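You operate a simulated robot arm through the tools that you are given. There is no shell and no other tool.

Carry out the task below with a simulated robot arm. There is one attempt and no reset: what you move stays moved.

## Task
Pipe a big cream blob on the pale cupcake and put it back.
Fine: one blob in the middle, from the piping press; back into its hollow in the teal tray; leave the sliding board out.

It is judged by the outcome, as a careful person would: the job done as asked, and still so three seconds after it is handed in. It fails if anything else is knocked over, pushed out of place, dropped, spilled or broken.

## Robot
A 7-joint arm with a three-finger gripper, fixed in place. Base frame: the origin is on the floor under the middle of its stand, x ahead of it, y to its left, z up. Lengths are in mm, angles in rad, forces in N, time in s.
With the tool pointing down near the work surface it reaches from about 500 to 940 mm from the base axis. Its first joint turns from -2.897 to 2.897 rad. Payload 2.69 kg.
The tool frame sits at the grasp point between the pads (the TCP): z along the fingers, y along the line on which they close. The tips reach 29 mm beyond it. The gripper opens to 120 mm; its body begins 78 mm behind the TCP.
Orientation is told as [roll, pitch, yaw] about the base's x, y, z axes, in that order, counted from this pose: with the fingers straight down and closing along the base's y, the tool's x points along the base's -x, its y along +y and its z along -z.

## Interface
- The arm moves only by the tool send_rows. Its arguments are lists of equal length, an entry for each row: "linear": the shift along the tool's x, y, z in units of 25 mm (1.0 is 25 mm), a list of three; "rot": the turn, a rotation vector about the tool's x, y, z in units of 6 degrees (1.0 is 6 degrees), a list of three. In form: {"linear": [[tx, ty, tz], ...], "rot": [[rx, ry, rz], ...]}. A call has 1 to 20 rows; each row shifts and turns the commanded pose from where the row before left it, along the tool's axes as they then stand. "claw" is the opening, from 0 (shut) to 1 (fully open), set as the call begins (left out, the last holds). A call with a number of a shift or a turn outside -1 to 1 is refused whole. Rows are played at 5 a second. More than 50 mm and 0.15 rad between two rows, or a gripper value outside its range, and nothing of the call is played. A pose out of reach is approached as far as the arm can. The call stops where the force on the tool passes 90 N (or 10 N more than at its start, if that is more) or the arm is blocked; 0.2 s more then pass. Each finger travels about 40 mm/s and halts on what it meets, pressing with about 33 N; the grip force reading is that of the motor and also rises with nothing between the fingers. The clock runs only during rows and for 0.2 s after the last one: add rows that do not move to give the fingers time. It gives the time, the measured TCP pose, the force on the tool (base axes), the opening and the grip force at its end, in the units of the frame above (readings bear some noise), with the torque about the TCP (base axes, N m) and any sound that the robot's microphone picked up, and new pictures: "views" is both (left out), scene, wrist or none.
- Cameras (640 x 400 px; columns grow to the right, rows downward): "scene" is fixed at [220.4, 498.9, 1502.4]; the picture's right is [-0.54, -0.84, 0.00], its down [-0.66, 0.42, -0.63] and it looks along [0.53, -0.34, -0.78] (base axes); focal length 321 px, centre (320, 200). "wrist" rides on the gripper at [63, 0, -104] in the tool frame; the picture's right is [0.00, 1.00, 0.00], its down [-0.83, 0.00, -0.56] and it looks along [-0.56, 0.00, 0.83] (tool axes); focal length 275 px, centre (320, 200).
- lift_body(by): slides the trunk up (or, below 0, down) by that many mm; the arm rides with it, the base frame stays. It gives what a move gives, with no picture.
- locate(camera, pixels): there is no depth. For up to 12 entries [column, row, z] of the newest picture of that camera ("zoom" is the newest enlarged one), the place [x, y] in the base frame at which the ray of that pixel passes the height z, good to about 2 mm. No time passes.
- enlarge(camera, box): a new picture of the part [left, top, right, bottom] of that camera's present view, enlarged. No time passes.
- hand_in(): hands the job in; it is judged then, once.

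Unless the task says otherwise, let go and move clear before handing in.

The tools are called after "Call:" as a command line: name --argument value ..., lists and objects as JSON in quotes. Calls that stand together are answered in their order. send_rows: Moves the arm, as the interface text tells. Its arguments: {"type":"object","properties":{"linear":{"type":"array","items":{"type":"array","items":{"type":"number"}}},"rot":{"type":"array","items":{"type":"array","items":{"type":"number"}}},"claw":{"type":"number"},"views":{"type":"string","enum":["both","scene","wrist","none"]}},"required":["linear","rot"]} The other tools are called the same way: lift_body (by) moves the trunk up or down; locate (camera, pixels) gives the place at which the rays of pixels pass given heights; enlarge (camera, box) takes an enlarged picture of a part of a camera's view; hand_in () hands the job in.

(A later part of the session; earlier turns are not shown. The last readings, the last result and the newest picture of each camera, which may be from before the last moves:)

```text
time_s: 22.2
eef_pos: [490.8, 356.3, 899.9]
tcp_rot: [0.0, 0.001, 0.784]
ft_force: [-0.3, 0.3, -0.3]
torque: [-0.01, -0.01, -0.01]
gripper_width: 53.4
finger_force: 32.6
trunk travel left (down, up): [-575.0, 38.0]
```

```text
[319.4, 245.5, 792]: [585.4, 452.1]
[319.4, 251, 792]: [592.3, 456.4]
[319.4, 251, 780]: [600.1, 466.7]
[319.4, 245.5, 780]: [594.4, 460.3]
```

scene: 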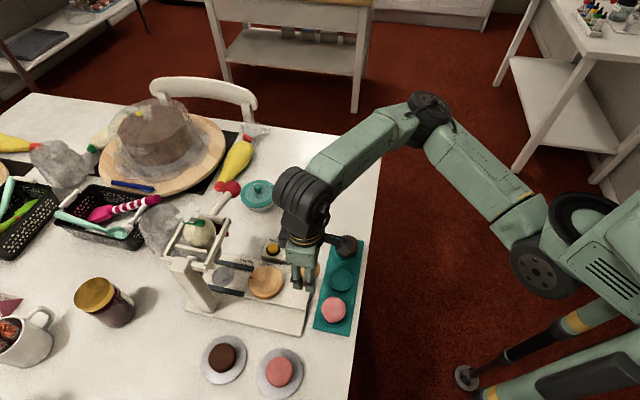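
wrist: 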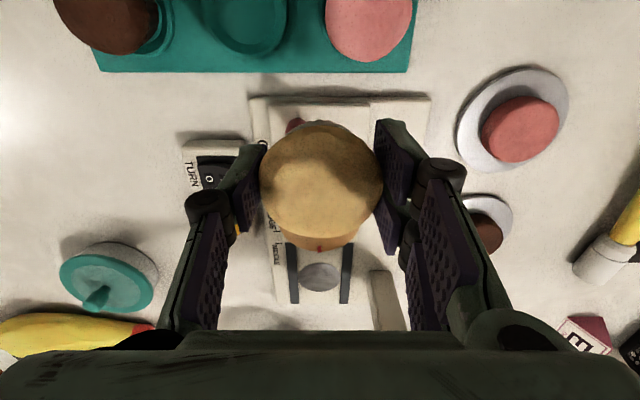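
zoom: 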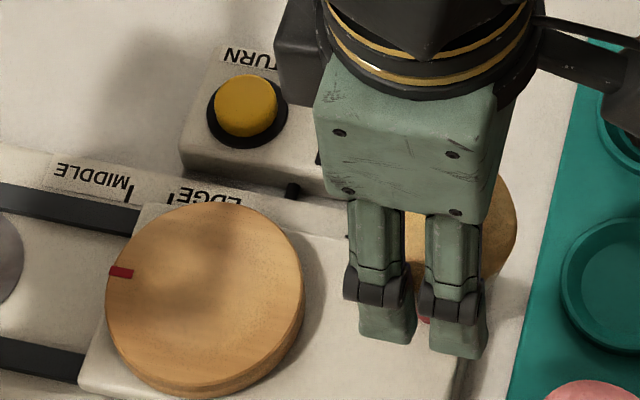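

Disc top is z≈790, centre at u≈704, v≈−95.5; the cupcake sits ≈2 mm ahead of the TCP. I'll move over the disc and descend to z≈850 (cupcake bottom still ~15 mm above the disc).

Call:
send_rows --linear '[[-0.817, 0, 0], [-0.817, 0, 0], [-0.817, 0, 0], [-0.817, 0, 0], [-0.817, 0, 0], [0, 0, 0], [0, 0, 0.5], [0, 0, 0.5], [0, 0, 0.5], [0, 0, 0.5], [0, 0, 0]]' --rot '[[0, 0, 0], [0, 0, 0], [0, 0, 0], [0, 0, 0], [0, 0, 0], [0, 0, 0], [0, 0, 0], [0, 0, 0], [0, 0, 0], [0, 0, 0], [0, 0, 0]]' --claw 0.35

Call:
enlarge --camera "scene" --box '[200, 200, 328, 280]'

Call:
enlarge --camera "wrist" --box '[220, 120, 420, 345]'

```text
time_s: 24.6
eef_pos: [563.4, 429.0, 849.9]
tcp_rot: [-0.001, 0.0, 0.782]
ft_force: [-1.0, 0.1, -0.4]
torque: [-0.01, -0.01, -0.02]
gripper_width: 53.0
finger_force: 33.0
trunk travel left (down, up): [-575.0, 38.0]
```

scene: 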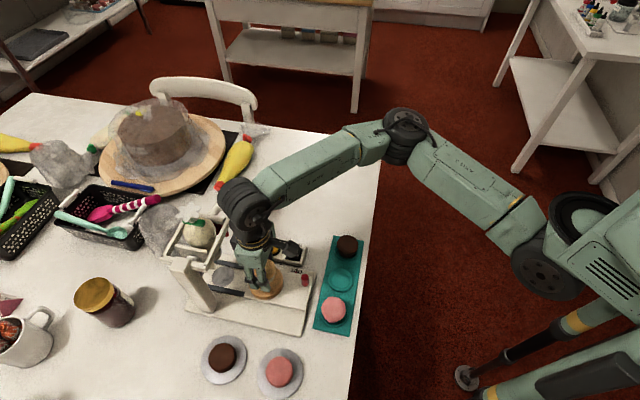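
wrist: 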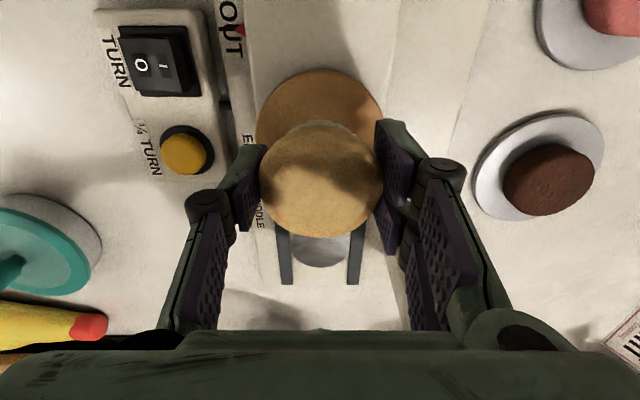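

```text
5.00 times, centred on (264, 240) of scene
```

zoom: 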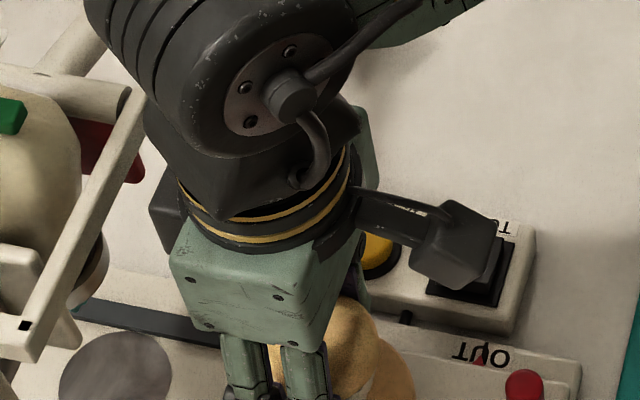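

```text
1.78 times, centred on (320, 232) of wrist
```

zoom: 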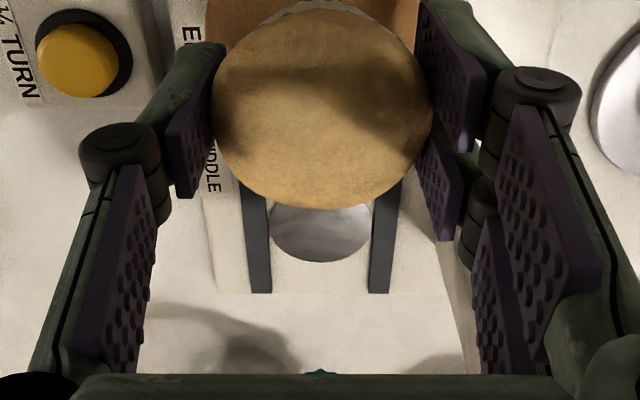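

The hand is clear of the frame and laterally aligned (disc columns 254–384, cupcake 260–382). I'll verify the disc's near rim and the sides against the TCP position.

Call:
locate --camera "wrist" --pixels '[[319, 68.5, 790], [254, 115, 790], [384, 115, 790], [319, 68.5, 780]]'

```text
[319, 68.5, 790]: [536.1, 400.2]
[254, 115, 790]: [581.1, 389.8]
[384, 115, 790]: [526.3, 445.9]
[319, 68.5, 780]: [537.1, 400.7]
```

Alignment is good (disc centre u≈702.5–704, v≈−96). Lowering carefully toward contact.

Call:
send_rows --linear '[[0, 0, 0.16], [0, 0, 0.16], [0, 0, 0]]' --rot '[[0, 0, 0], [0, 0, 0], [0, 0, 0]]' --claw 0.35 --views "wrist"

```text
time_s: 25.4
eef_pos: [562.7, 429.0, 841.8]
tcp_rot: [-0.001, -0.001, 0.785]
ft_force: [-0.7, 0.5, -0.9]
torque: [0.01, -0.01, -0.03]
gripper_width: 53.0
finger_force: 33.0
trunk travel left (down, up): [-575.0, 38.0]
```

wrist: 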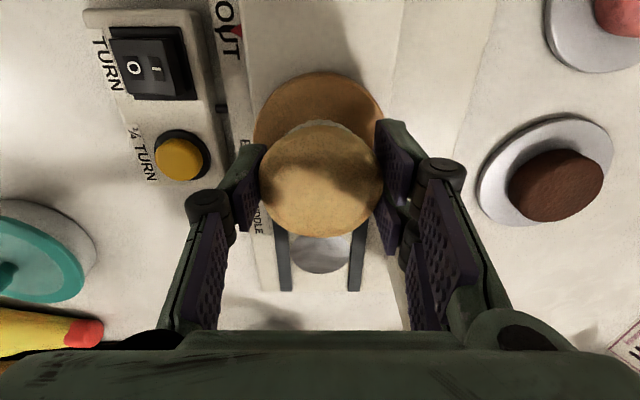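

Call:
send_rows --linear '[[0, 0, 0.08], [0, 0, 0.08], [0, 0, 0]]' --rot '[[0, 0, 0], [0, 0, 0], [0, 0, 0]]' --claw 0.35 --views "none"

```text
time_s: 26.2
eef_pos: [563.8, 428.0, 837.5]
tcp_rot: [-0.001, -0.001, 0.785]
ft_force: [1.2, 1.1, -0.2]
torque: [0.0, 0.01, -0.01]
gripper_width: 52.9
finger_force: 33.1
trunk travel left (down, up): [-575.0, 38.0]
```

No contact yet at TCP z 837.5. Continuing in ~1.5 mm steps.

Call:
send_rows --linear '[[0, 0, 0.06], [0, 0, 0]]' --rot '[[0, 0, 0], [0, 0, 0]]' --claw 0.35 --views "none"

```text
time_s: 26.8
eef_pos: [563.4, 427.5, 835.4]
tcp_rot: [0.0, 0.0, 0.785]
ft_force: [-0.1, 0.0, -1.0]
torque: [-0.01, 0.0, -0.02]
gripper_width: 52.8
finger_force: 32.8
trunk travel left (down, up): [-575.0, 38.0]
```

Call:
send_rows --linear '[[0, 0, 0.06], [0, 0, 0]]' --rot '[[0, 0, 0], [0, 0, 0]]' --claw 0.35 --views "none"

```text
time_s: 27.4
eef_pos: [563.0, 429.3, 835.1]
tcp_rot: [0.0, 0.0, 0.783]
ft_force: [0.6, -1.2, 0.1]
torque: [-0.02, 0.0, -0.01]
gripper_width: 52.9
finger_force: 33.2
trunk travel left (down, up): [-575.0, 38.0]
```

Call:
send_rows --linear '[[0, 0, 0.06], [0, 0, 0]]' --rot '[[0, 0, 0], [0, 0, 0]]' --claw 0.35 --views "none"

```text
time_s: 28.0
eef_pos: [563.3, 428.5, 832.3]
tcp_rot: [0.0, 0.001, 0.783]
ft_force: [0.2, 0.2, -0.9]
torque: [0.0, 0.0, -0.05]
gripper_width: 53.1
finger_force: 33.3
trunk travel left (down, up): [-575.0, 38.0]
```

Call:
send_rows --linear '[[0, 0, 0.06], [0, 0, 0]]' --rot '[[0, 0, 0], [0, 0, 0]]' --claw 0.35 --views "wrist"

Call:
enlarge --camera "scene" --box '[225, 240, 321, 300]'

```text
time_s: 28.6
eef_pos: [562.9, 428.6, 833.5]
tcp_rot: [0.0, 0.0, 0.783]
ft_force: [-0.4, -0.5, -0.6]
torque: [0.01, -0.03, 0.01]
gripper_width: 53.1
finger_force: 32.7
trunk travel left (down, up): [-575.0, 38.0]
```

wrist: 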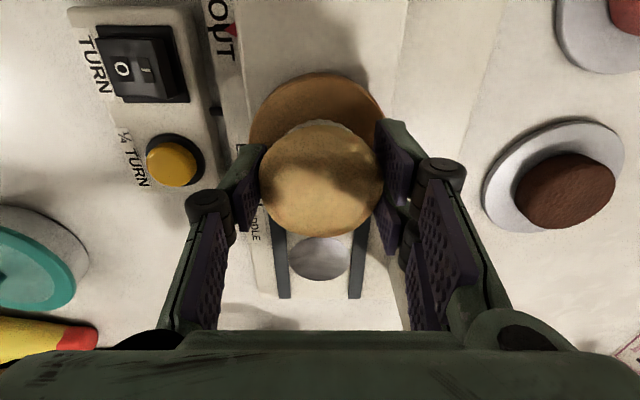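

```text
6.67 times, centred on (273, 270) of scene
```

zoom: 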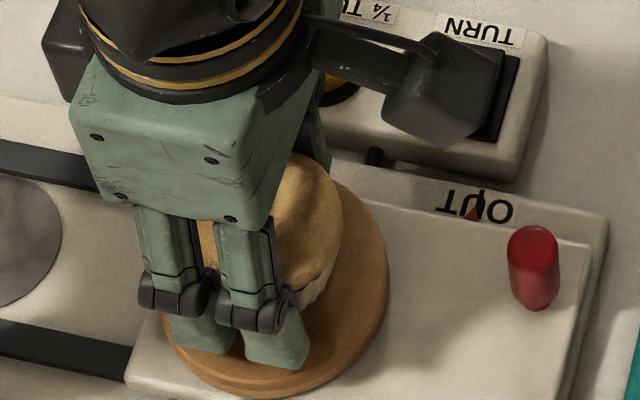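

Still no contact; from the scene the cupcake's paper base looks just above the disc. Continuing small steps.

Call:
send_rows --linear '[[0, 0, 0.06], [0, 0, 0]]' --rot '[[0, 0, 0], [0, 0, 0]]' --claw 0.35 --views "none"

```text
time_s: 29.2
eef_pos: [563.6, 429.0, 830.5]
tcp_rot: [0.001, 0.001, 0.783]
ft_force: [0.1, -0.8, -0.9]
torque: [0.01, -0.01, -0.02]
gripper_width: 53.0
finger_force: 33.2
trunk travel left (down, up): [-575.0, 38.0]
```

Call:
send_rows --linear '[[0, 0, 0.06], [0, 0, 0]]' --rot '[[0, 0, 0], [0, 0, 0]]' --claw 0.35 --views "none"

```text
time_s: 29.8
eef_pos: [562.0, 429.4, 829.2]
tcp_rot: [0.002, -0.001, 0.785]
ft_force: [-0.1, -0.3, -0.4]
torque: [0.0, 0.04, -0.01]
gripper_width: 53.2
finger_force: 32.5
trunk travel left (down, up): [-575.0, 38.0]
```

Call:
send_rows --linear '[[0, 0, 0.06], [0, 0, 0]]' --rot '[[0, 0, 0], [0, 0, 0]]' --claw 0.35 --views "none"

```text
time_s: 30.4
eef_pos: [563.4, 428.0, 827.2]
tcp_rot: [-0.001, -0.001, 0.783]
ft_force: [0.8, -0.1, -0.7]
torque: [-0.03, 0.02, 0.0]
gripper_width: 52.9
finger_force: 33.5
trunk travel left (down, up): [-575.0, 38.0]
```

Call:
send_rows --linear '[[0, 0, 0.06], [0, 0, 0]]' --rot '[[0, 0, 0], [0, 0, 0]]' --claw 0.35 --views "wrist"

Call:
enlarge --camera "scene" --box '[240, 250, 304, 290]'

Call:
enlarge --camera "wrist" --box '[240, 60, 400, 160]'

```text
time_s: 31.0
eef_pos: [562.8, 428.5, 826.7]
tcp_rot: [-0.001, -0.001, 0.783]
ft_force: [-1.0, -0.5, -1.5]
torque: [0.01, 0.01, -0.04]
gripper_width: 52.8
finger_force: 33.3
trunk travel left (down, up): [-575.0, 38.0]
```

wrist: 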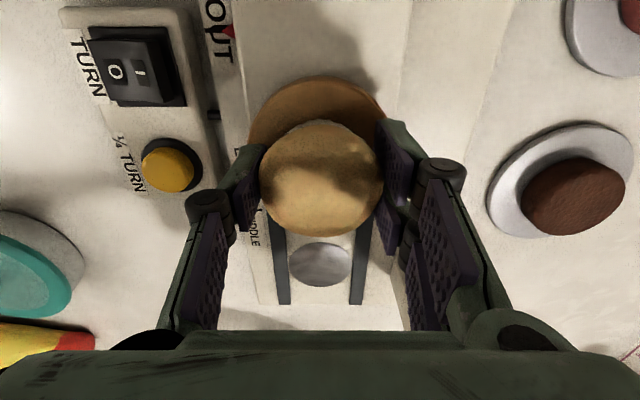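

```text
10.00 times, centred on (272, 270) of scene
```

zoom: 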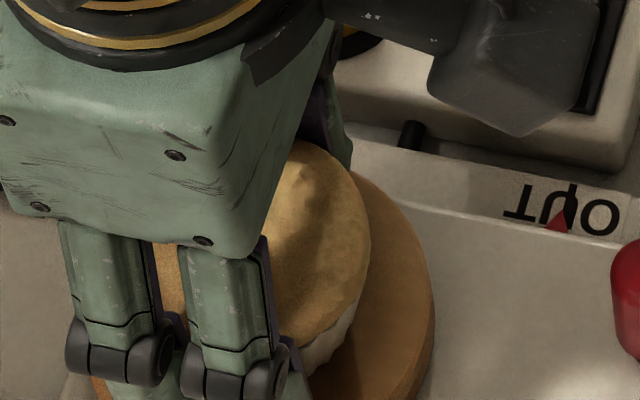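

```text
4.00 times, centred on (320, 110) of wrist
```

zoom: 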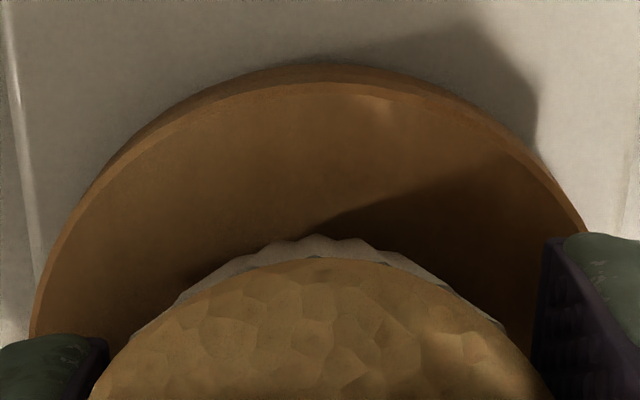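

Call:
send_rows --linear '[[0, 0, 0.06], [0, 0, 0]]' --rot '[[0, 0, 0], [0, 0, 0]]' --claw 0.35 --views "none"

```text
time_s: 31.6
eef_pos: [564.4, 428.6, 823.3]
tcp_rot: [0.001, 0.001, 0.783]
ft_force: [-0.3, 0.1, -0.7]
torque: [-0.01, -0.01, -0.02]
gripper_width: 52.9
finger_force: 33.6
trunk travel left (down, up): [-575.0, 38.0]
```

Call:
send_rows --linear '[[0, 0, 0.05], [0, 0, 0]]' --rot '[[0, 0, 0], [0, 0, 0]]' --claw 0.35 --views "none"

```text
time_s: 32.2
eef_pos: [563.7, 429.2, 821.3]
tcp_rot: [0.001, -0.001, 0.782]
ft_force: [-0.2, 0.5, -1.3]
torque: [0.02, 0.03, 0.0]
gripper_width: 53.1
finger_force: 33.0
trunk travel left (down, up): [-575.0, 38.0]
```

Call:
send_rows --linear '[[0, 0, 0.05], [0, 0, 0]]' --rot '[[0, 0, 0], [0, 0, 0]]' --claw 0.35 --views "wrist"

Call:
enlarge --camera "wrist" --box '[200, 60, 440, 210]'

Call:
enlarge --camera "scene" --box '[240, 250, 304, 290]'

```text
time_s: 32.8
eef_pos: [563.3, 427.8, 821.2]
tcp_rot: [0.0, -0.002, 0.784]
ft_force: [-0.3, -0.2, 0.0]
torque: [-0.04, 0.01, -0.01]
gripper_width: 52.8
finger_force: 33.0
trunk travel left (down, up): [-575.0, 38.0]
```

wrist: 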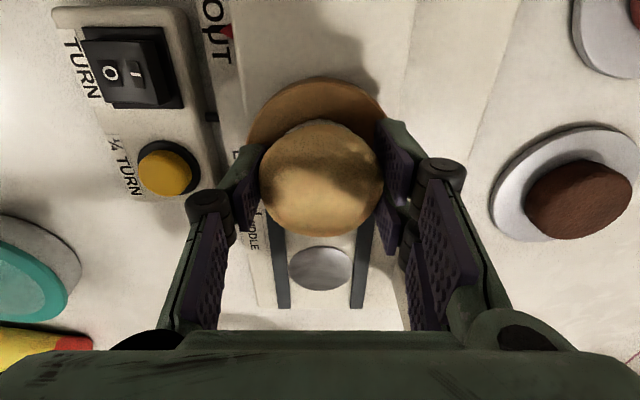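

```text
2.67 times, centred on (320, 135) of wrist
```

zoom: 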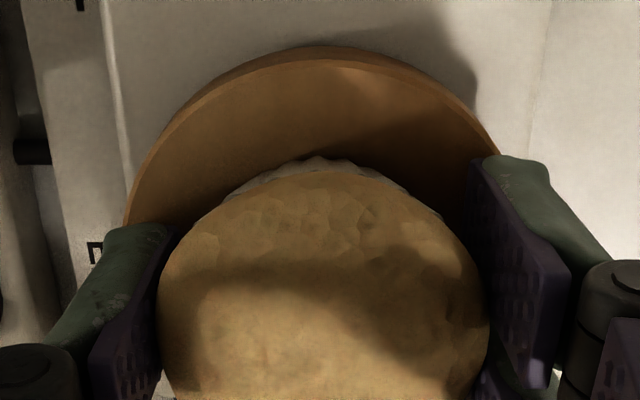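

```text
10.00 times, centred on (272, 270) of scene
```

zoom: 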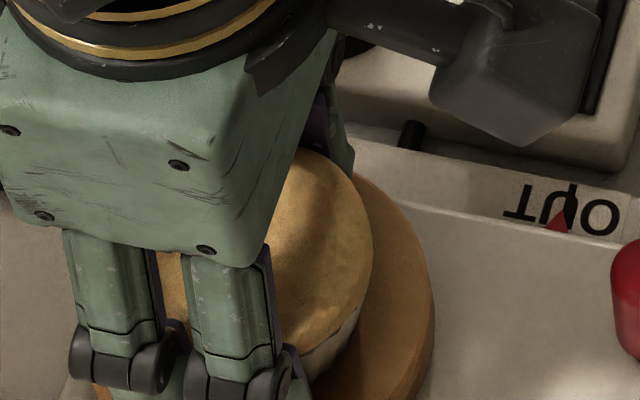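

Call:
send_rows --linear '[[0, 0, 0.05], [0, 0, 0]]' --rot '[[0, 0, 0], [0, 0, 0]]' --claw 0.35 --views "none"

```text
time_s: 33.4
eef_pos: [563.1, 428.4, 820.7]
tcp_rot: [-0.001, 0.0, 0.785]
ft_force: [0.2, 0.6, -0.7]
torque: [0.03, 0.0, 0.02]
gripper_width: 52.8
finger_force: 33.0
trunk travel left (down, up): [-575.0, 38.0]
```

Call:
send_rows --linear '[[0, 0, 0.05], [0, 0, 0]]' --rot '[[0, 0, 0], [0, 0, 0]]' --claw 0.35 --views "none"

```text
time_s: 34.0
eef_pos: [563.3, 428.4, 820.0]
tcp_rot: [0.0, 0.0, 0.783]
ft_force: [-0.1, -0.4, -0.9]
torque: [0.0, 0.0, 0.0]
gripper_width: 52.9
finger_force: 33.4
trunk travel left (down, up): [-575.0, 38.0]
```

Call:
send_rows --linear '[[0, 0, 0.05], [0, 0, 0]]' --rot '[[0, 0, 0], [0, 0, 0]]' --claw 0.35 --views "none"

```text
time_s: 34.6
eef_pos: [564.7, 427.6, 818.5]
tcp_rot: [-0.001, -0.001, 0.785]
ft_force: [2.1, 2.2, 2.3]
torque: [0.02, -0.06, 0.01]
gripper_width: 53.0
finger_force: 32.5
trunk travel left (down, up): [-575.0, 38.0]
```

Force rose to (2.1, 2.2, 2.3) — first sign of contact at commanded z≈818.75. One smaller step to confirm, with pictures.

Call:
send_rows --linear '[[0, 0, 0.03], [0, 0, 0]]' --rot '[[0, 0, 0], [0, 0, 0]]' --claw 0.35

Call:
enlarge --camera "wrist" --box '[200, 60, 440, 210]'

Call:
enlarge --camera "scene" --box '[225, 240, 321, 300]'

```text
time_s: 35.2
eef_pos: [566.1, 427.7, 818.9]
tcp_rot: [0.001, -0.002, 0.782]
ft_force: [1.9, 3.9, 9.9]
torque: [-0.02, -0.02, -0.03]
gripper_width: 52.9
finger_force: 32.8
trunk travel left (down, up): [-575.0, 38.0]
```

scene: 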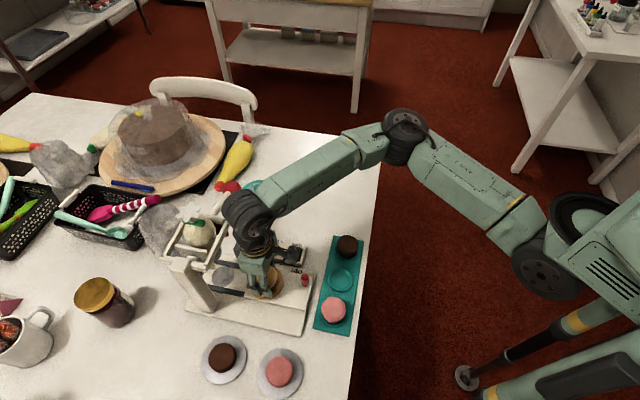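
wrist: 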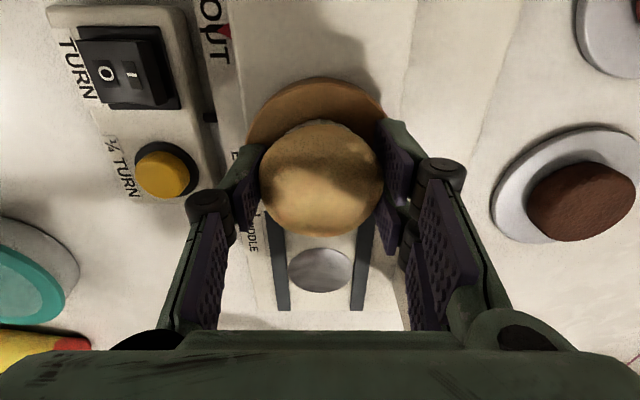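

```text
2.67 times, centred on (320, 135) of wrist
```

zoom: 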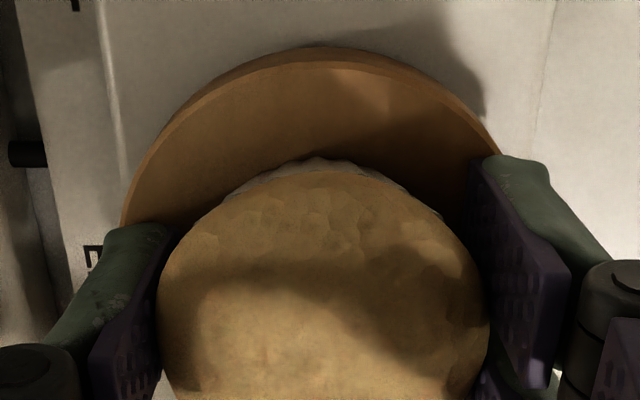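

```text
6.67 times, centred on (273, 270) of scene
```

zoom: 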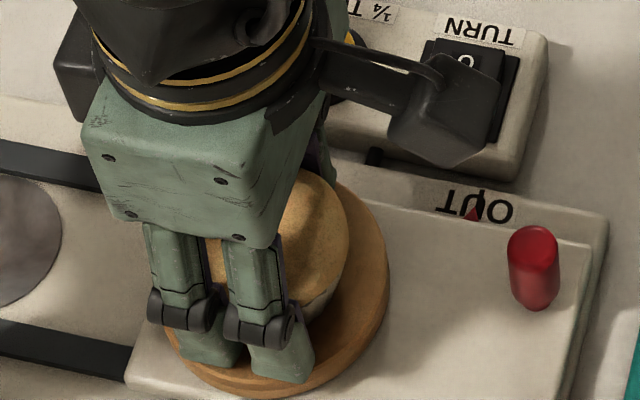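

Contact is clear now (Fz ≈ 10 N at commanded z 818), the cupcake's base is on the disc. I'll ease up 0.75 mm and open the fingers to 80 mm.

Call:
send_rows --linear '[[0, 0, -0.03], [0, 0, 0]]' --rot '[[0, 0, 0], [0, 0, 0]]' --claw 0.35 --views "none"

Call:
send_rows --linear '[[0, 0, 0], [0, 0, 0], [0, 0, 0], [0, 0, 0], [0, 0, 0]]' --rot '[[0, 0, 0], [0, 0, 0], [0, 0, 0], [0, 0, 0], [0, 0, 0]]' --claw 0.667

Call:
enlarge --camera "wrist" --box '[200, 60, 440, 210]'

```text
time_s: 35.8
eef_pos: [565.4, 427.9, 817.9]
tcp_rot: [-0.002, -0.001, 0.783]
ft_force: [1.6, 7.8, 7.9]
torque: [0.09, 0.01, 0.03]
gripper_width: 52.9
finger_force: 33.0
trunk travel left (down, up): [-575.0, 38.0]
```

```text
time_s: 37.0
eef_pos: [564.1, 428.9, 818.0]
tcp_rot: [0.0, -0.002, 0.783]
ft_force: [-0.1, 0.3, 0.1]
torque: [0.0, -0.02, -0.02]
gripper_width: 80.1
finger_force: 0.1
trunk travel left (down, up): [-575.0, 38.0]
```

scene: 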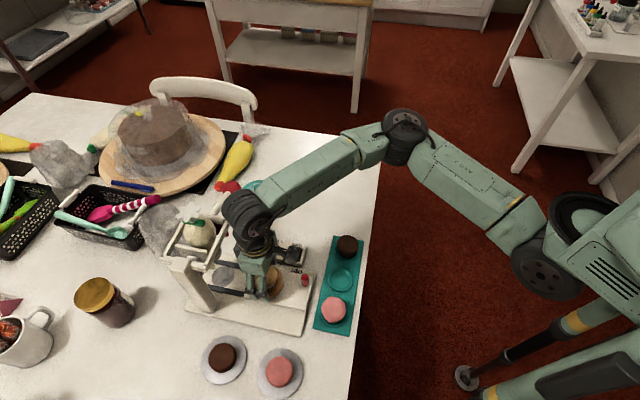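
wrist: 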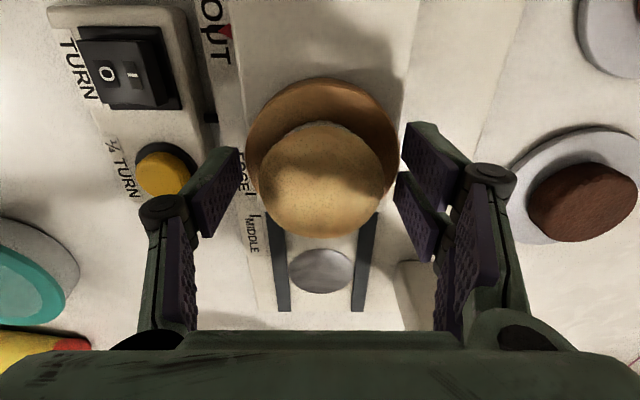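

```text
2.67 times, centred on (320, 135) of wrist
```

zoom: 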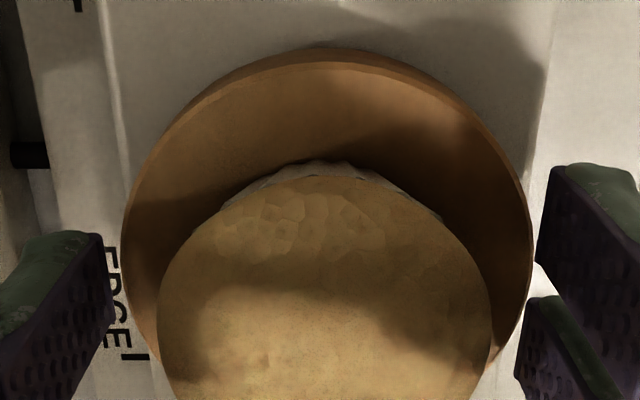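

The cupcake stands well centred on the disc (cupcake columns 259–383, disc 246–399). Lifting straight up clear of it.

Call:
send_rows --linear '[[0, 0, -0.4], [0, 0, -0.8], [0, 0, -1.0], [0, 0, -1.0], [0, 0, -0.8], [0.8, 0, 0], [1.0, 0, 0], [1.0, 0, 0], [1.0, 0, 0], [0, 0, 0]]' --rot '[[0, 0, 0], [0, 0, 0], [0, 0, 0], [0, 0, 0], [0, 0, 0], [0, 0, 0], [0, 0, 0], [0, 0, 0], [0, 0, 0], [0, 0, 0]]' --claw 0.667

Call:
enlarge --camera "scene" --box '[225, 240, 321, 300]'

Call:
enlarge --camera "wrist" --box '[200, 100, 440, 250]'

```text
time_s: 39.2
eef_pos: [495.5, 360.4, 918.9]
tcp_rot: [-0.001, 0.001, 0.782]
ft_force: [0.1, -0.6, 0.3]
torque: [0.0, -0.02, 0.02]
gripper_width: 79.8
finger_force: 0.0
trunk travel left (down, up): [-575.0, 38.0]
```

scene: 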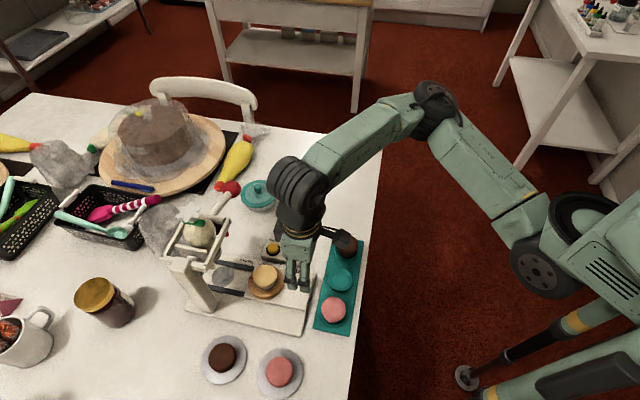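
wrist: 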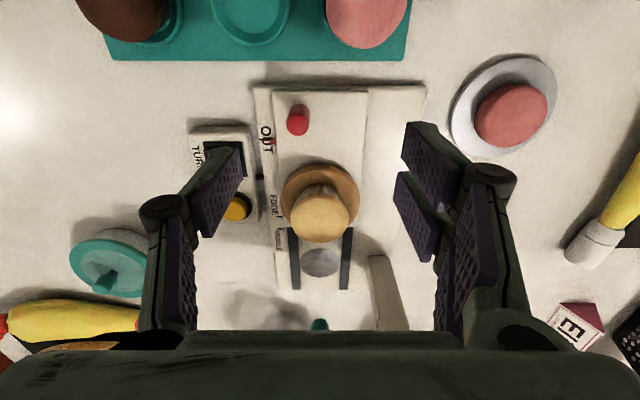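

```text
6.67 times, centred on (273, 270) of scene
```

zoom: 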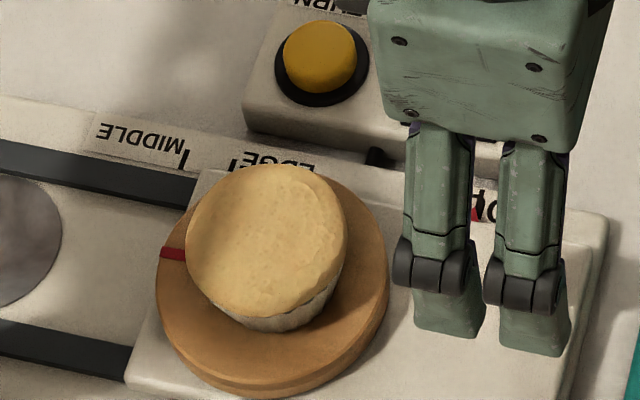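

```text
2.67 times, centred on (320, 175) of wrist
```

zoom: 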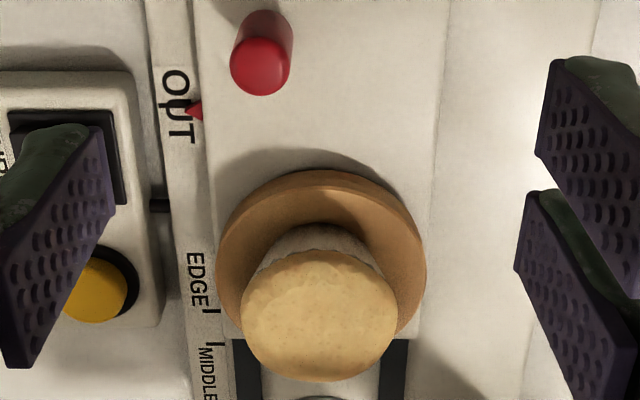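

The cupcake stands upright on the disc. Let me check its centring on the disc from the base edges.

Call:
locate --camera "zoom" --pixels '[[321, 187, 780], [316, 223, 780], [217, 262, 780], [427, 262, 780], [241, 315, 813], [397, 315, 813], [319, 381, 815], [261, 65, 805], [261, 65, 815], [192, 112, 765], [212, 311, 757], [210, 345, 757]]'

```text
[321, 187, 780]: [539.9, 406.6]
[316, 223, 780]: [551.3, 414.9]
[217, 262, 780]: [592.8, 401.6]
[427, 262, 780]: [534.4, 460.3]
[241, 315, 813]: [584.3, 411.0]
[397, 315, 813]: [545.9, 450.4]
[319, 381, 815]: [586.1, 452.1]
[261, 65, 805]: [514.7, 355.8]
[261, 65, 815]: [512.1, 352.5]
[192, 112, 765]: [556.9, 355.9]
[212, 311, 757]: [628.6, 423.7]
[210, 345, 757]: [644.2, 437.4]
```

The cupcake is centred to within a few mm. Next is the peg at about u=614, v=−112.5: I'll tilt the hand back 25° (keeping it clear of the press frame), align over the peg and lower to just above it.

Call:
send_rows --linear '[[0, 0, 0], [0, 0, 0], [0, 0, 0], [0, 0, 0], [0, 0, 0], [-0.181, -0.692, 0.085], [0.394, 0, 0.846], [0.394, 0, 0.846], [0, 0, 0]]' --rot '[[0, -0.8333, 0], [0, -0.8333, 0], [0, -0.8333, 0], [0, -0.8333, 0], [0, -0.8333, 0], [0, 0, 0], [0, 0, 0], [0, 0, 0], [0, 0, 0]]' --claw 0.4

Call:
enlarge --camera "wrist" --box '[200, 60, 440, 210]'

Call:
enlarge --camera "scene" --box '[250, 220, 362, 290]'

```text
time_s: 41.2
eef_pos: [513.1, 353.4, 872.4]
tcp_rot: [-0.002, -0.435, 0.784]
ft_force: [1.4, -0.3, 0.1]
torque: [0.02, 0.02, 0.0]
gripper_width: 48.0
finger_force: 0.0
trunk travel left (down, up): [-575.0, 38.0]
```

scene: 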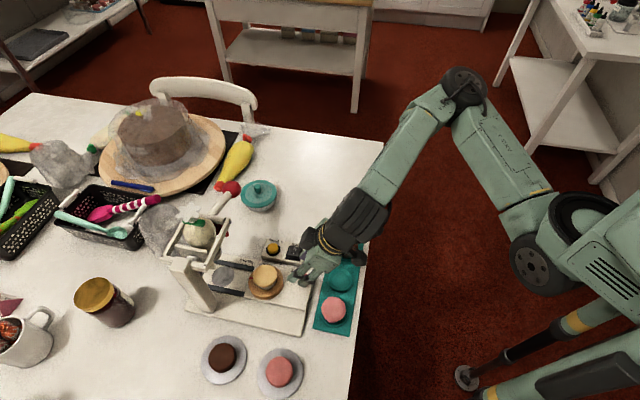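
wrist: 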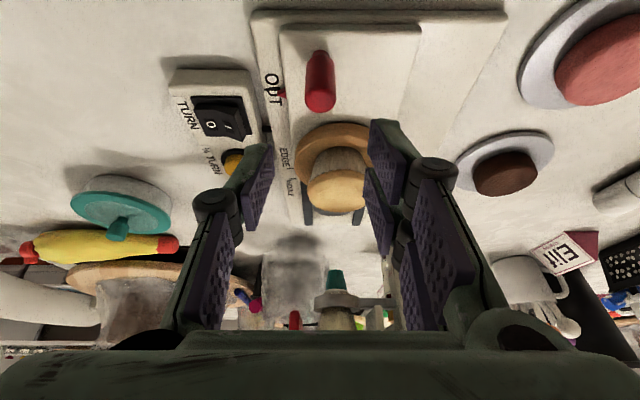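

```text
2.67 times, centred on (320, 135) of wrist
```

zoom: 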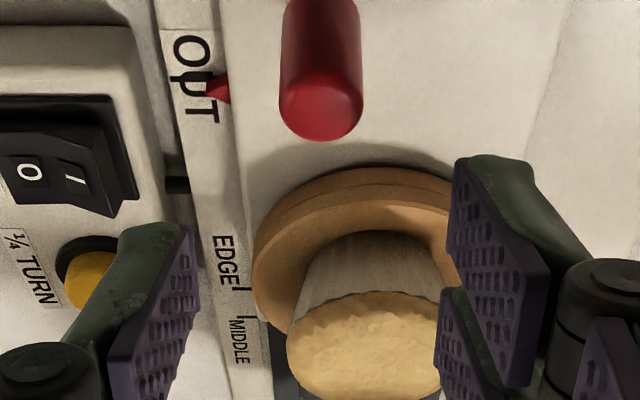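

```text
5.71 times, centred on (306, 255) of scene
```

zoom: 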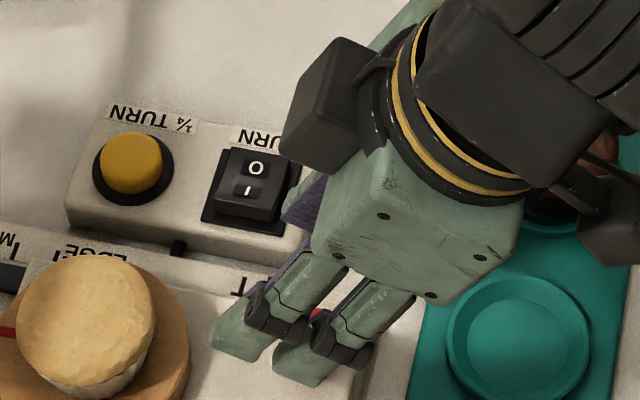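

The peg is exactly centred (column 320), top z≈814, board top ≈765. Lowering around it to TCP z≈810.

Call:
send_rows --linear '[[0.349, 0, 0.749], [0.349, 0, 0.749], [0.349, 0, 0.749], [0, 0, 0]]' --rot '[[0, 0, 0], [0, 0, 0], [0, 0, 0], [0, 0, 0]]' --claw 0.4

Call:
enlarge --camera "wrist" --box '[200, 60, 440, 210]'

Call:
enlarge --camera "scene" --box '[250, 230, 362, 300]'

```text
time_s: 42.2
eef_pos: [512.4, 353.8, 809.7]
tcp_rot: [0.0, -0.436, 0.784]
ft_force: [0.0, -0.2, -0.2]
torque: [0.01, 0.02, 0.01]
gripper_width: 47.8
finger_force: 0.2
trunk travel left (down, up): [-575.0, 38.0]
```

scene: 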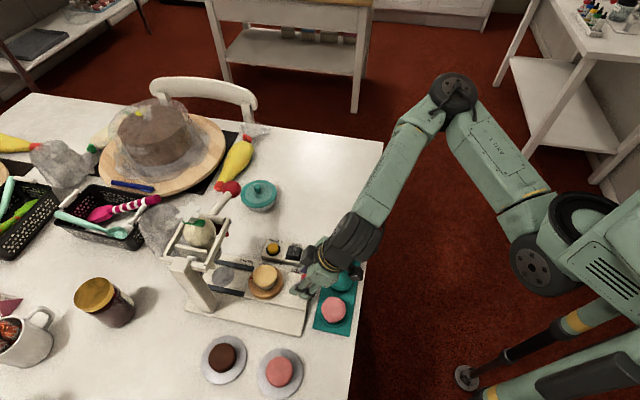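
wrist: 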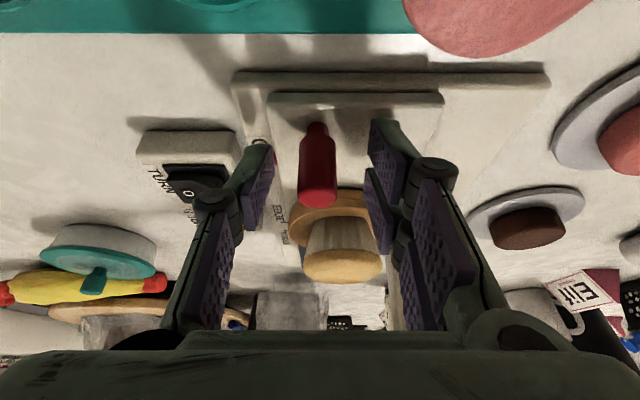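

```text
2.67 times, centred on (320, 135) of wrist
```

zoom: 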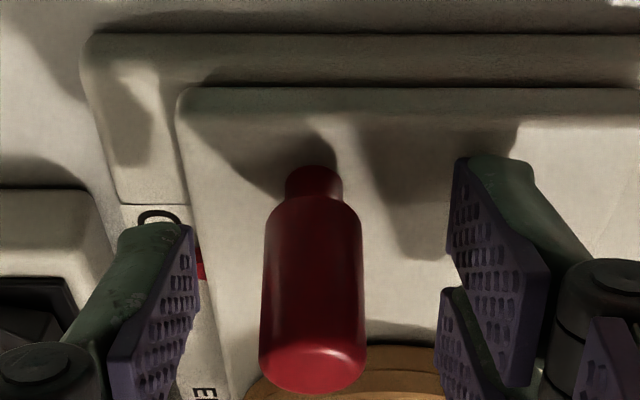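

```text
5.71 times, centred on (306, 265) of scene
```

zoom: 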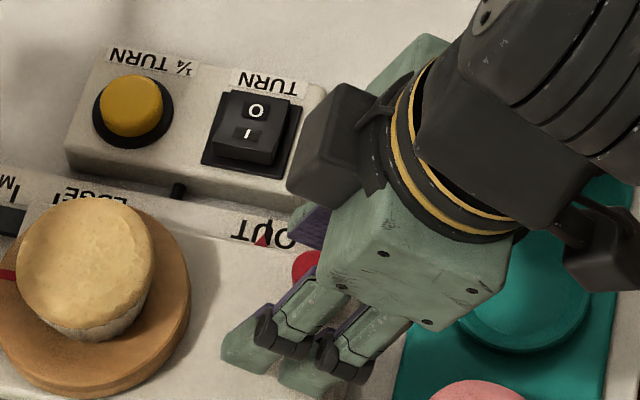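

The peg is between the pads with zero force. Closing on it.

Call:
send_rows --linear '[[0, 0, 0], [0, 0, 0], [0, 0, 0], [0, 0, 0], [0, 0, 0]]' --rot '[[0, 0, 0], [0, 0, 0], [0, 0, 0], [0, 0, 0], [0, 0, 0]]' --claw 0.05

```text
time_s: 43.4
eef_pos: [513.5, 353.5, 809.9]
tcp_rot: [0.0, -0.435, 0.781]
ft_force: [7.6, -7.1, -0.7]
torque: [-0.06, 0.04, -0.04]
gripper_width: 17.6
finger_force: 43.2
trunk travel left (down, up): [-575.0, 38.0]
```

scene: 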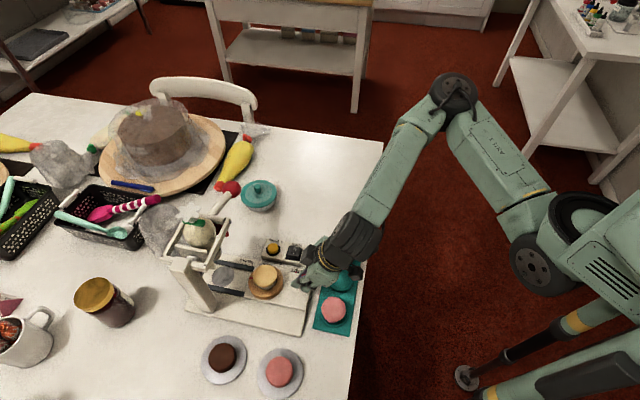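
wrist: 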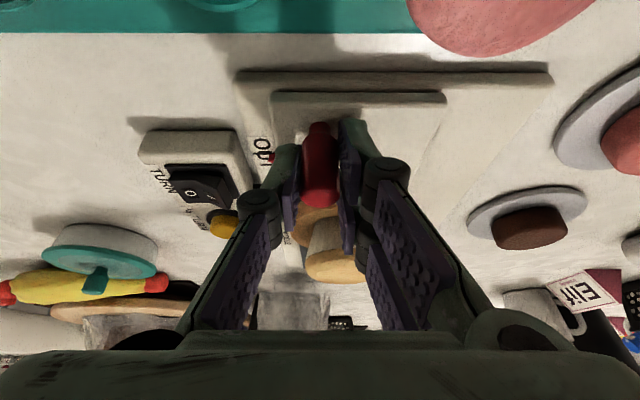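

Peg gripped (17.6 mm) with a small lateral load of about 10 N; I'll shift 0.75 mm to relieve it and slide the board smoothly inward for the first ~56 mm.

Call:
send_rows --linear '[[0, -0.03, 0], [-0.0725, 0, 0.0338], [-0.145, 0, 0.0676], [-0.2175, 0, 0.1014], [-0.29, 0, 0.1352], [-0.29, 0, 0.1352], [-0.29, 0, 0.1352], [-0.29, 0, 0.1352], [-0.2175, 0, 0.1014], [-0.145, 0, 0.0676], [-0.0725, 0, 0.0338], [0, 0, 0]]' --rot '[[0, 0, 0], [0, 0, 0], [0, 0, 0], [0, 0, 0], [0, 0, 0], [0, 0, 0], [0, 0, 0], [0, 0, 0], [0, 0, 0], [0, 0, 0], [0, 0, 0], [0, 0, 0]]' --claw 0.05

Call:
enlarge --camera "scene" --box '[200, 220, 328, 300]'

```text
time_s: 46.0
eef_pos: [552.5, 391.8, 809.0]
tcp_rot: [0.003, -0.437, 0.784]
ft_force: [-8.8, 7.7, -2.8]
torque: [0.09, 0.68, 0.12]
gripper_width: 17.3
finger_force: 43.0
trunk travel left (down, up): [-575.0, 38.0]
```

scene: 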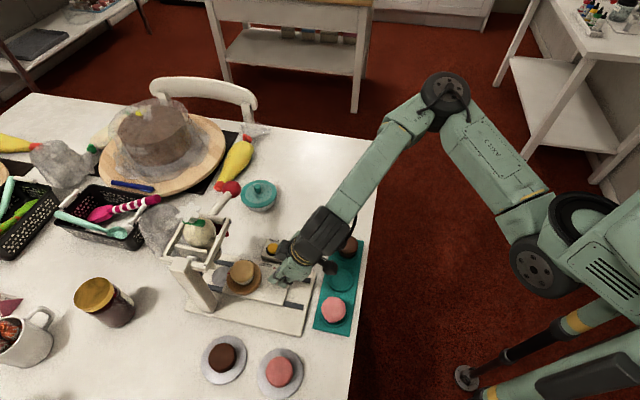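
wrist: 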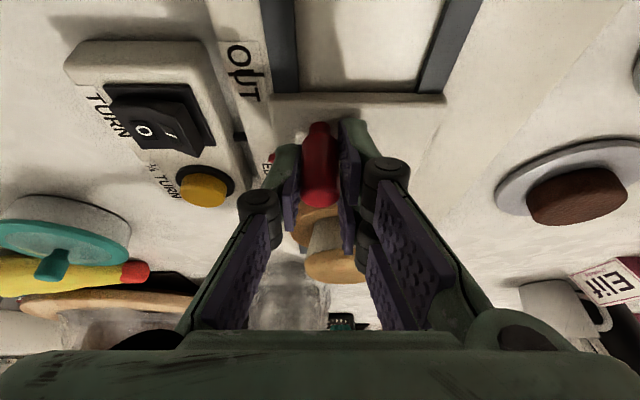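

```text
5.00 times, centred on (264, 260) of scene
```

zoom: 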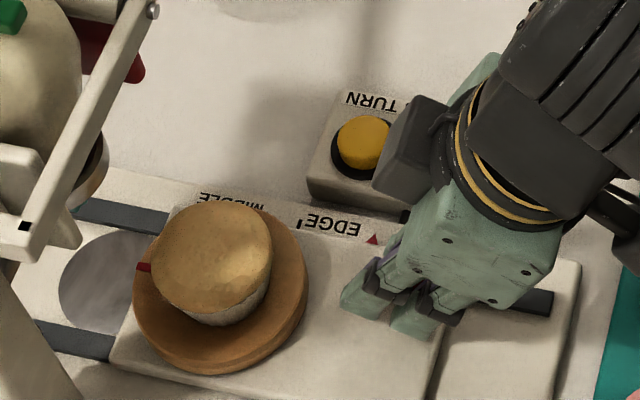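

The board moves smoothly with the cupcake steady; the pointer is now near the EDGE label. Continuing another 54 mm with a slight lateral correction.

Call:
send_rows --linear '[[0, 0.03, 0], [-0.0725, 0, 0.0338], [-0.145, 0.004, 0.0676], [-0.2175, 0.004, 0.1014], [-0.29, 0.004, 0.1352], [-0.29, 0.004, 0.1352], [-0.29, 0.004, 0.1352], [-0.29, 0.004, 0.1352], [-0.145, 0.004, 0.0676], [-0.145, 0, 0.0676], [-0.0725, 0, 0.0338], [0, 0, 0]]' --rot '[[0, 0, 0], [0, 0, 0], [0, 0, 0], [0, 0, 0], [0, 0, 0], [0, 0, 0], [0, 0, 0], [0, 0, 0], [0, 0, 0], [0, 0, 0], [0, 0, 0], [0, 0, 0]]' --claw 0.05

Call:
enlarge --camera "scene" --box '[200, 220, 296, 280]'

```text
time_s: 48.6
eef_pos: [590.0, 428.6, 809.5]
tcp_rot: [0.001, -0.437, 0.784]
ft_force: [-0.7, 1.1, 5.8]
torque: [0.04, 0.36, 0.14]
gripper_width: 17.3
finger_force: 42.7
trunk travel left (down, up): [-575.0, 38.0]
```

scene: 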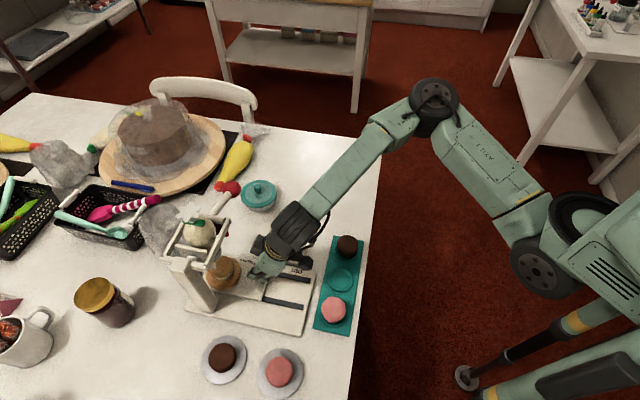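
wrist: 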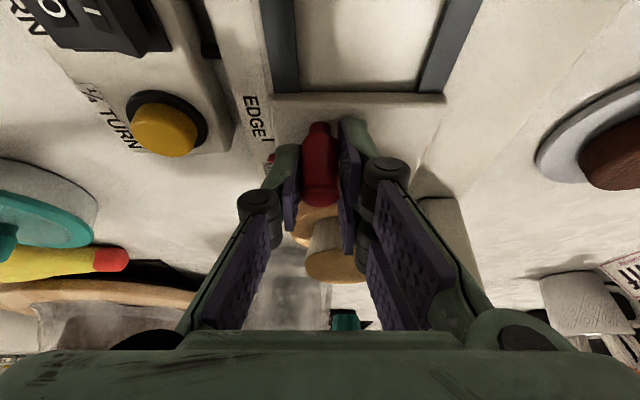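

```text
6.67 times, centred on (248, 250) of scene
```

zoom: 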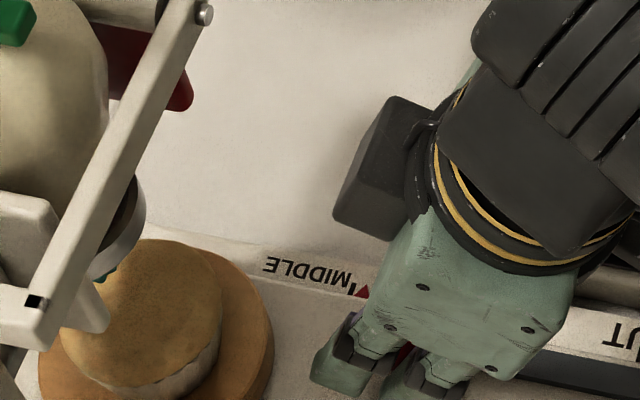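

The pointer is within a few mm of the MIDDLE tick (zoom ~(355,290)). Zooming tightly.

Call:
enlarge --camera "scene" --box '[236, 252, 268, 272]'

Call:
enlarge --camera "wrist" --box '[235, 120, 299, 180]'

```text
16.00 times, centred on (252, 262) of scene
```

zoom: 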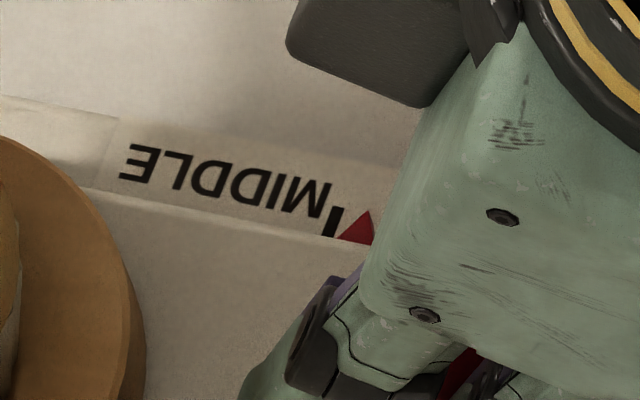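

```text
6.67 times, centred on (267, 150) of wrist
```

zoom: 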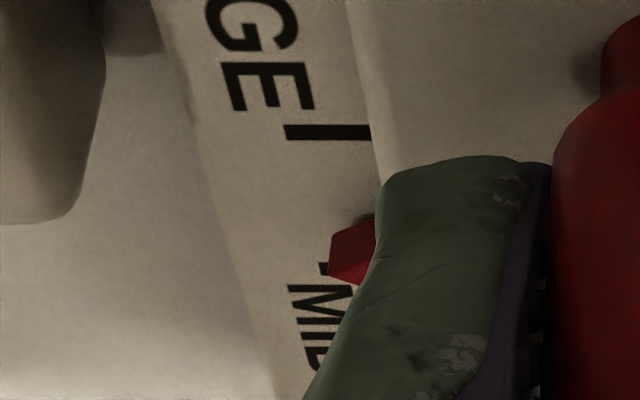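

The pointer is about 4–5 mm short of MIDDLE in both views. Nudging +4 mm.

Call:
send_rows --linear '[[-0.0725, 0, 0.0338], [-0.0725, 0, 0.0338], [0, 0, 0], [0, 0, 0]]' --rot '[[0, 0, 0], [0, 0, 0], [0, 0, 0], [0, 0, 0]]' --claw 0.05

Call:
enlarge --camera "scene" --box '[236, 252, 268, 272]'

Call:
enlarge --camera "wrist" --box '[235, 120, 299, 160]'

```text
time_s: 49.6
eef_pos: [591.9, 432.7, 811.0]
tcp_rot: [0.0, -0.436, 0.782]
ft_force: [1.7, -1.3, 4.7]
torque: [-0.11, 0.3, 0.08]
gripper_width: 17.0
finger_force: 42.5
trunk travel left (down, up): [-575.0, 38.0]
```

scene: 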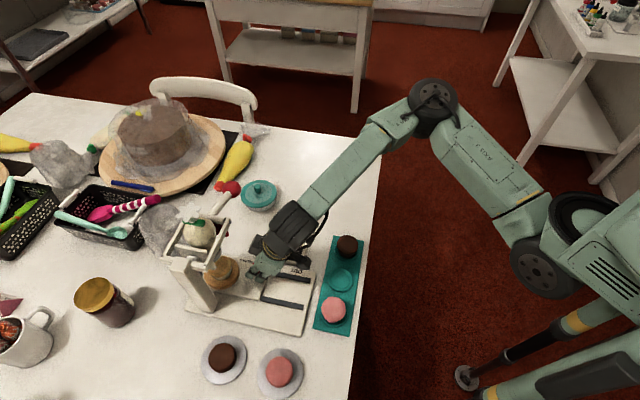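
wrist: 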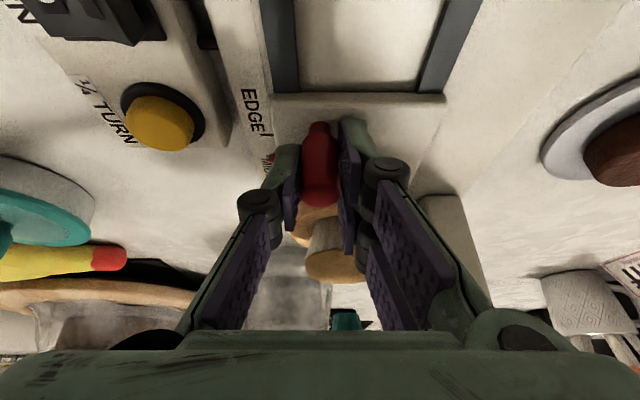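

```text
16.00 times, centred on (252, 262) of scene
```

zoom: 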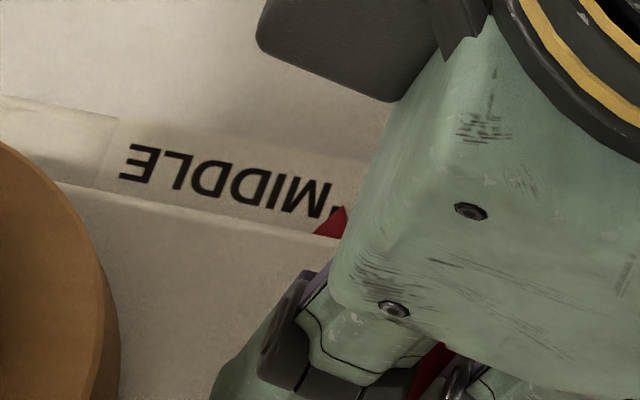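

```text
10.00 times, centred on (267, 140) of wrist
```

zoom: 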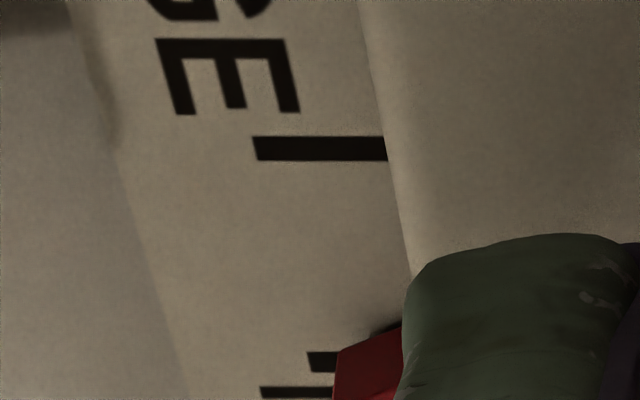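

Call:
enlarge --camera "wrist" --box '[246, 140, 294, 170]'

Call:
enlarge --camera "scene" --box '[190, 232, 254, 292]'

```text
13.33 times, centred on (270, 155) of wrist
```

zoom: 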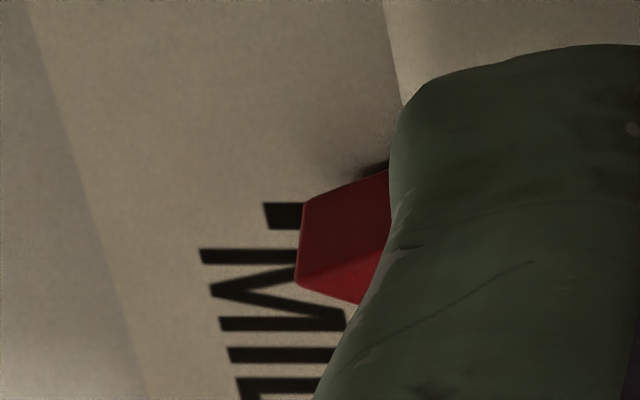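

```text
6.67 times, centred on (222, 262) of scene
```

zoom: 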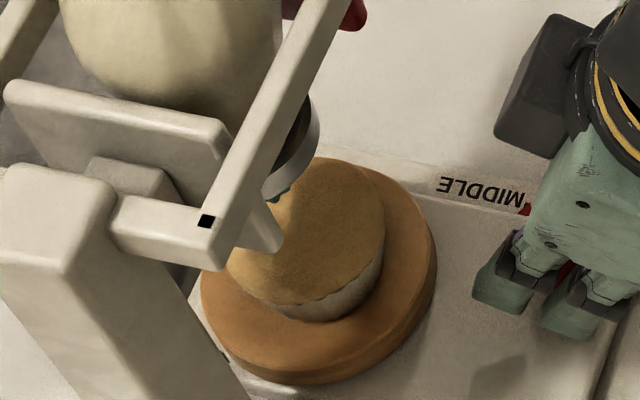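

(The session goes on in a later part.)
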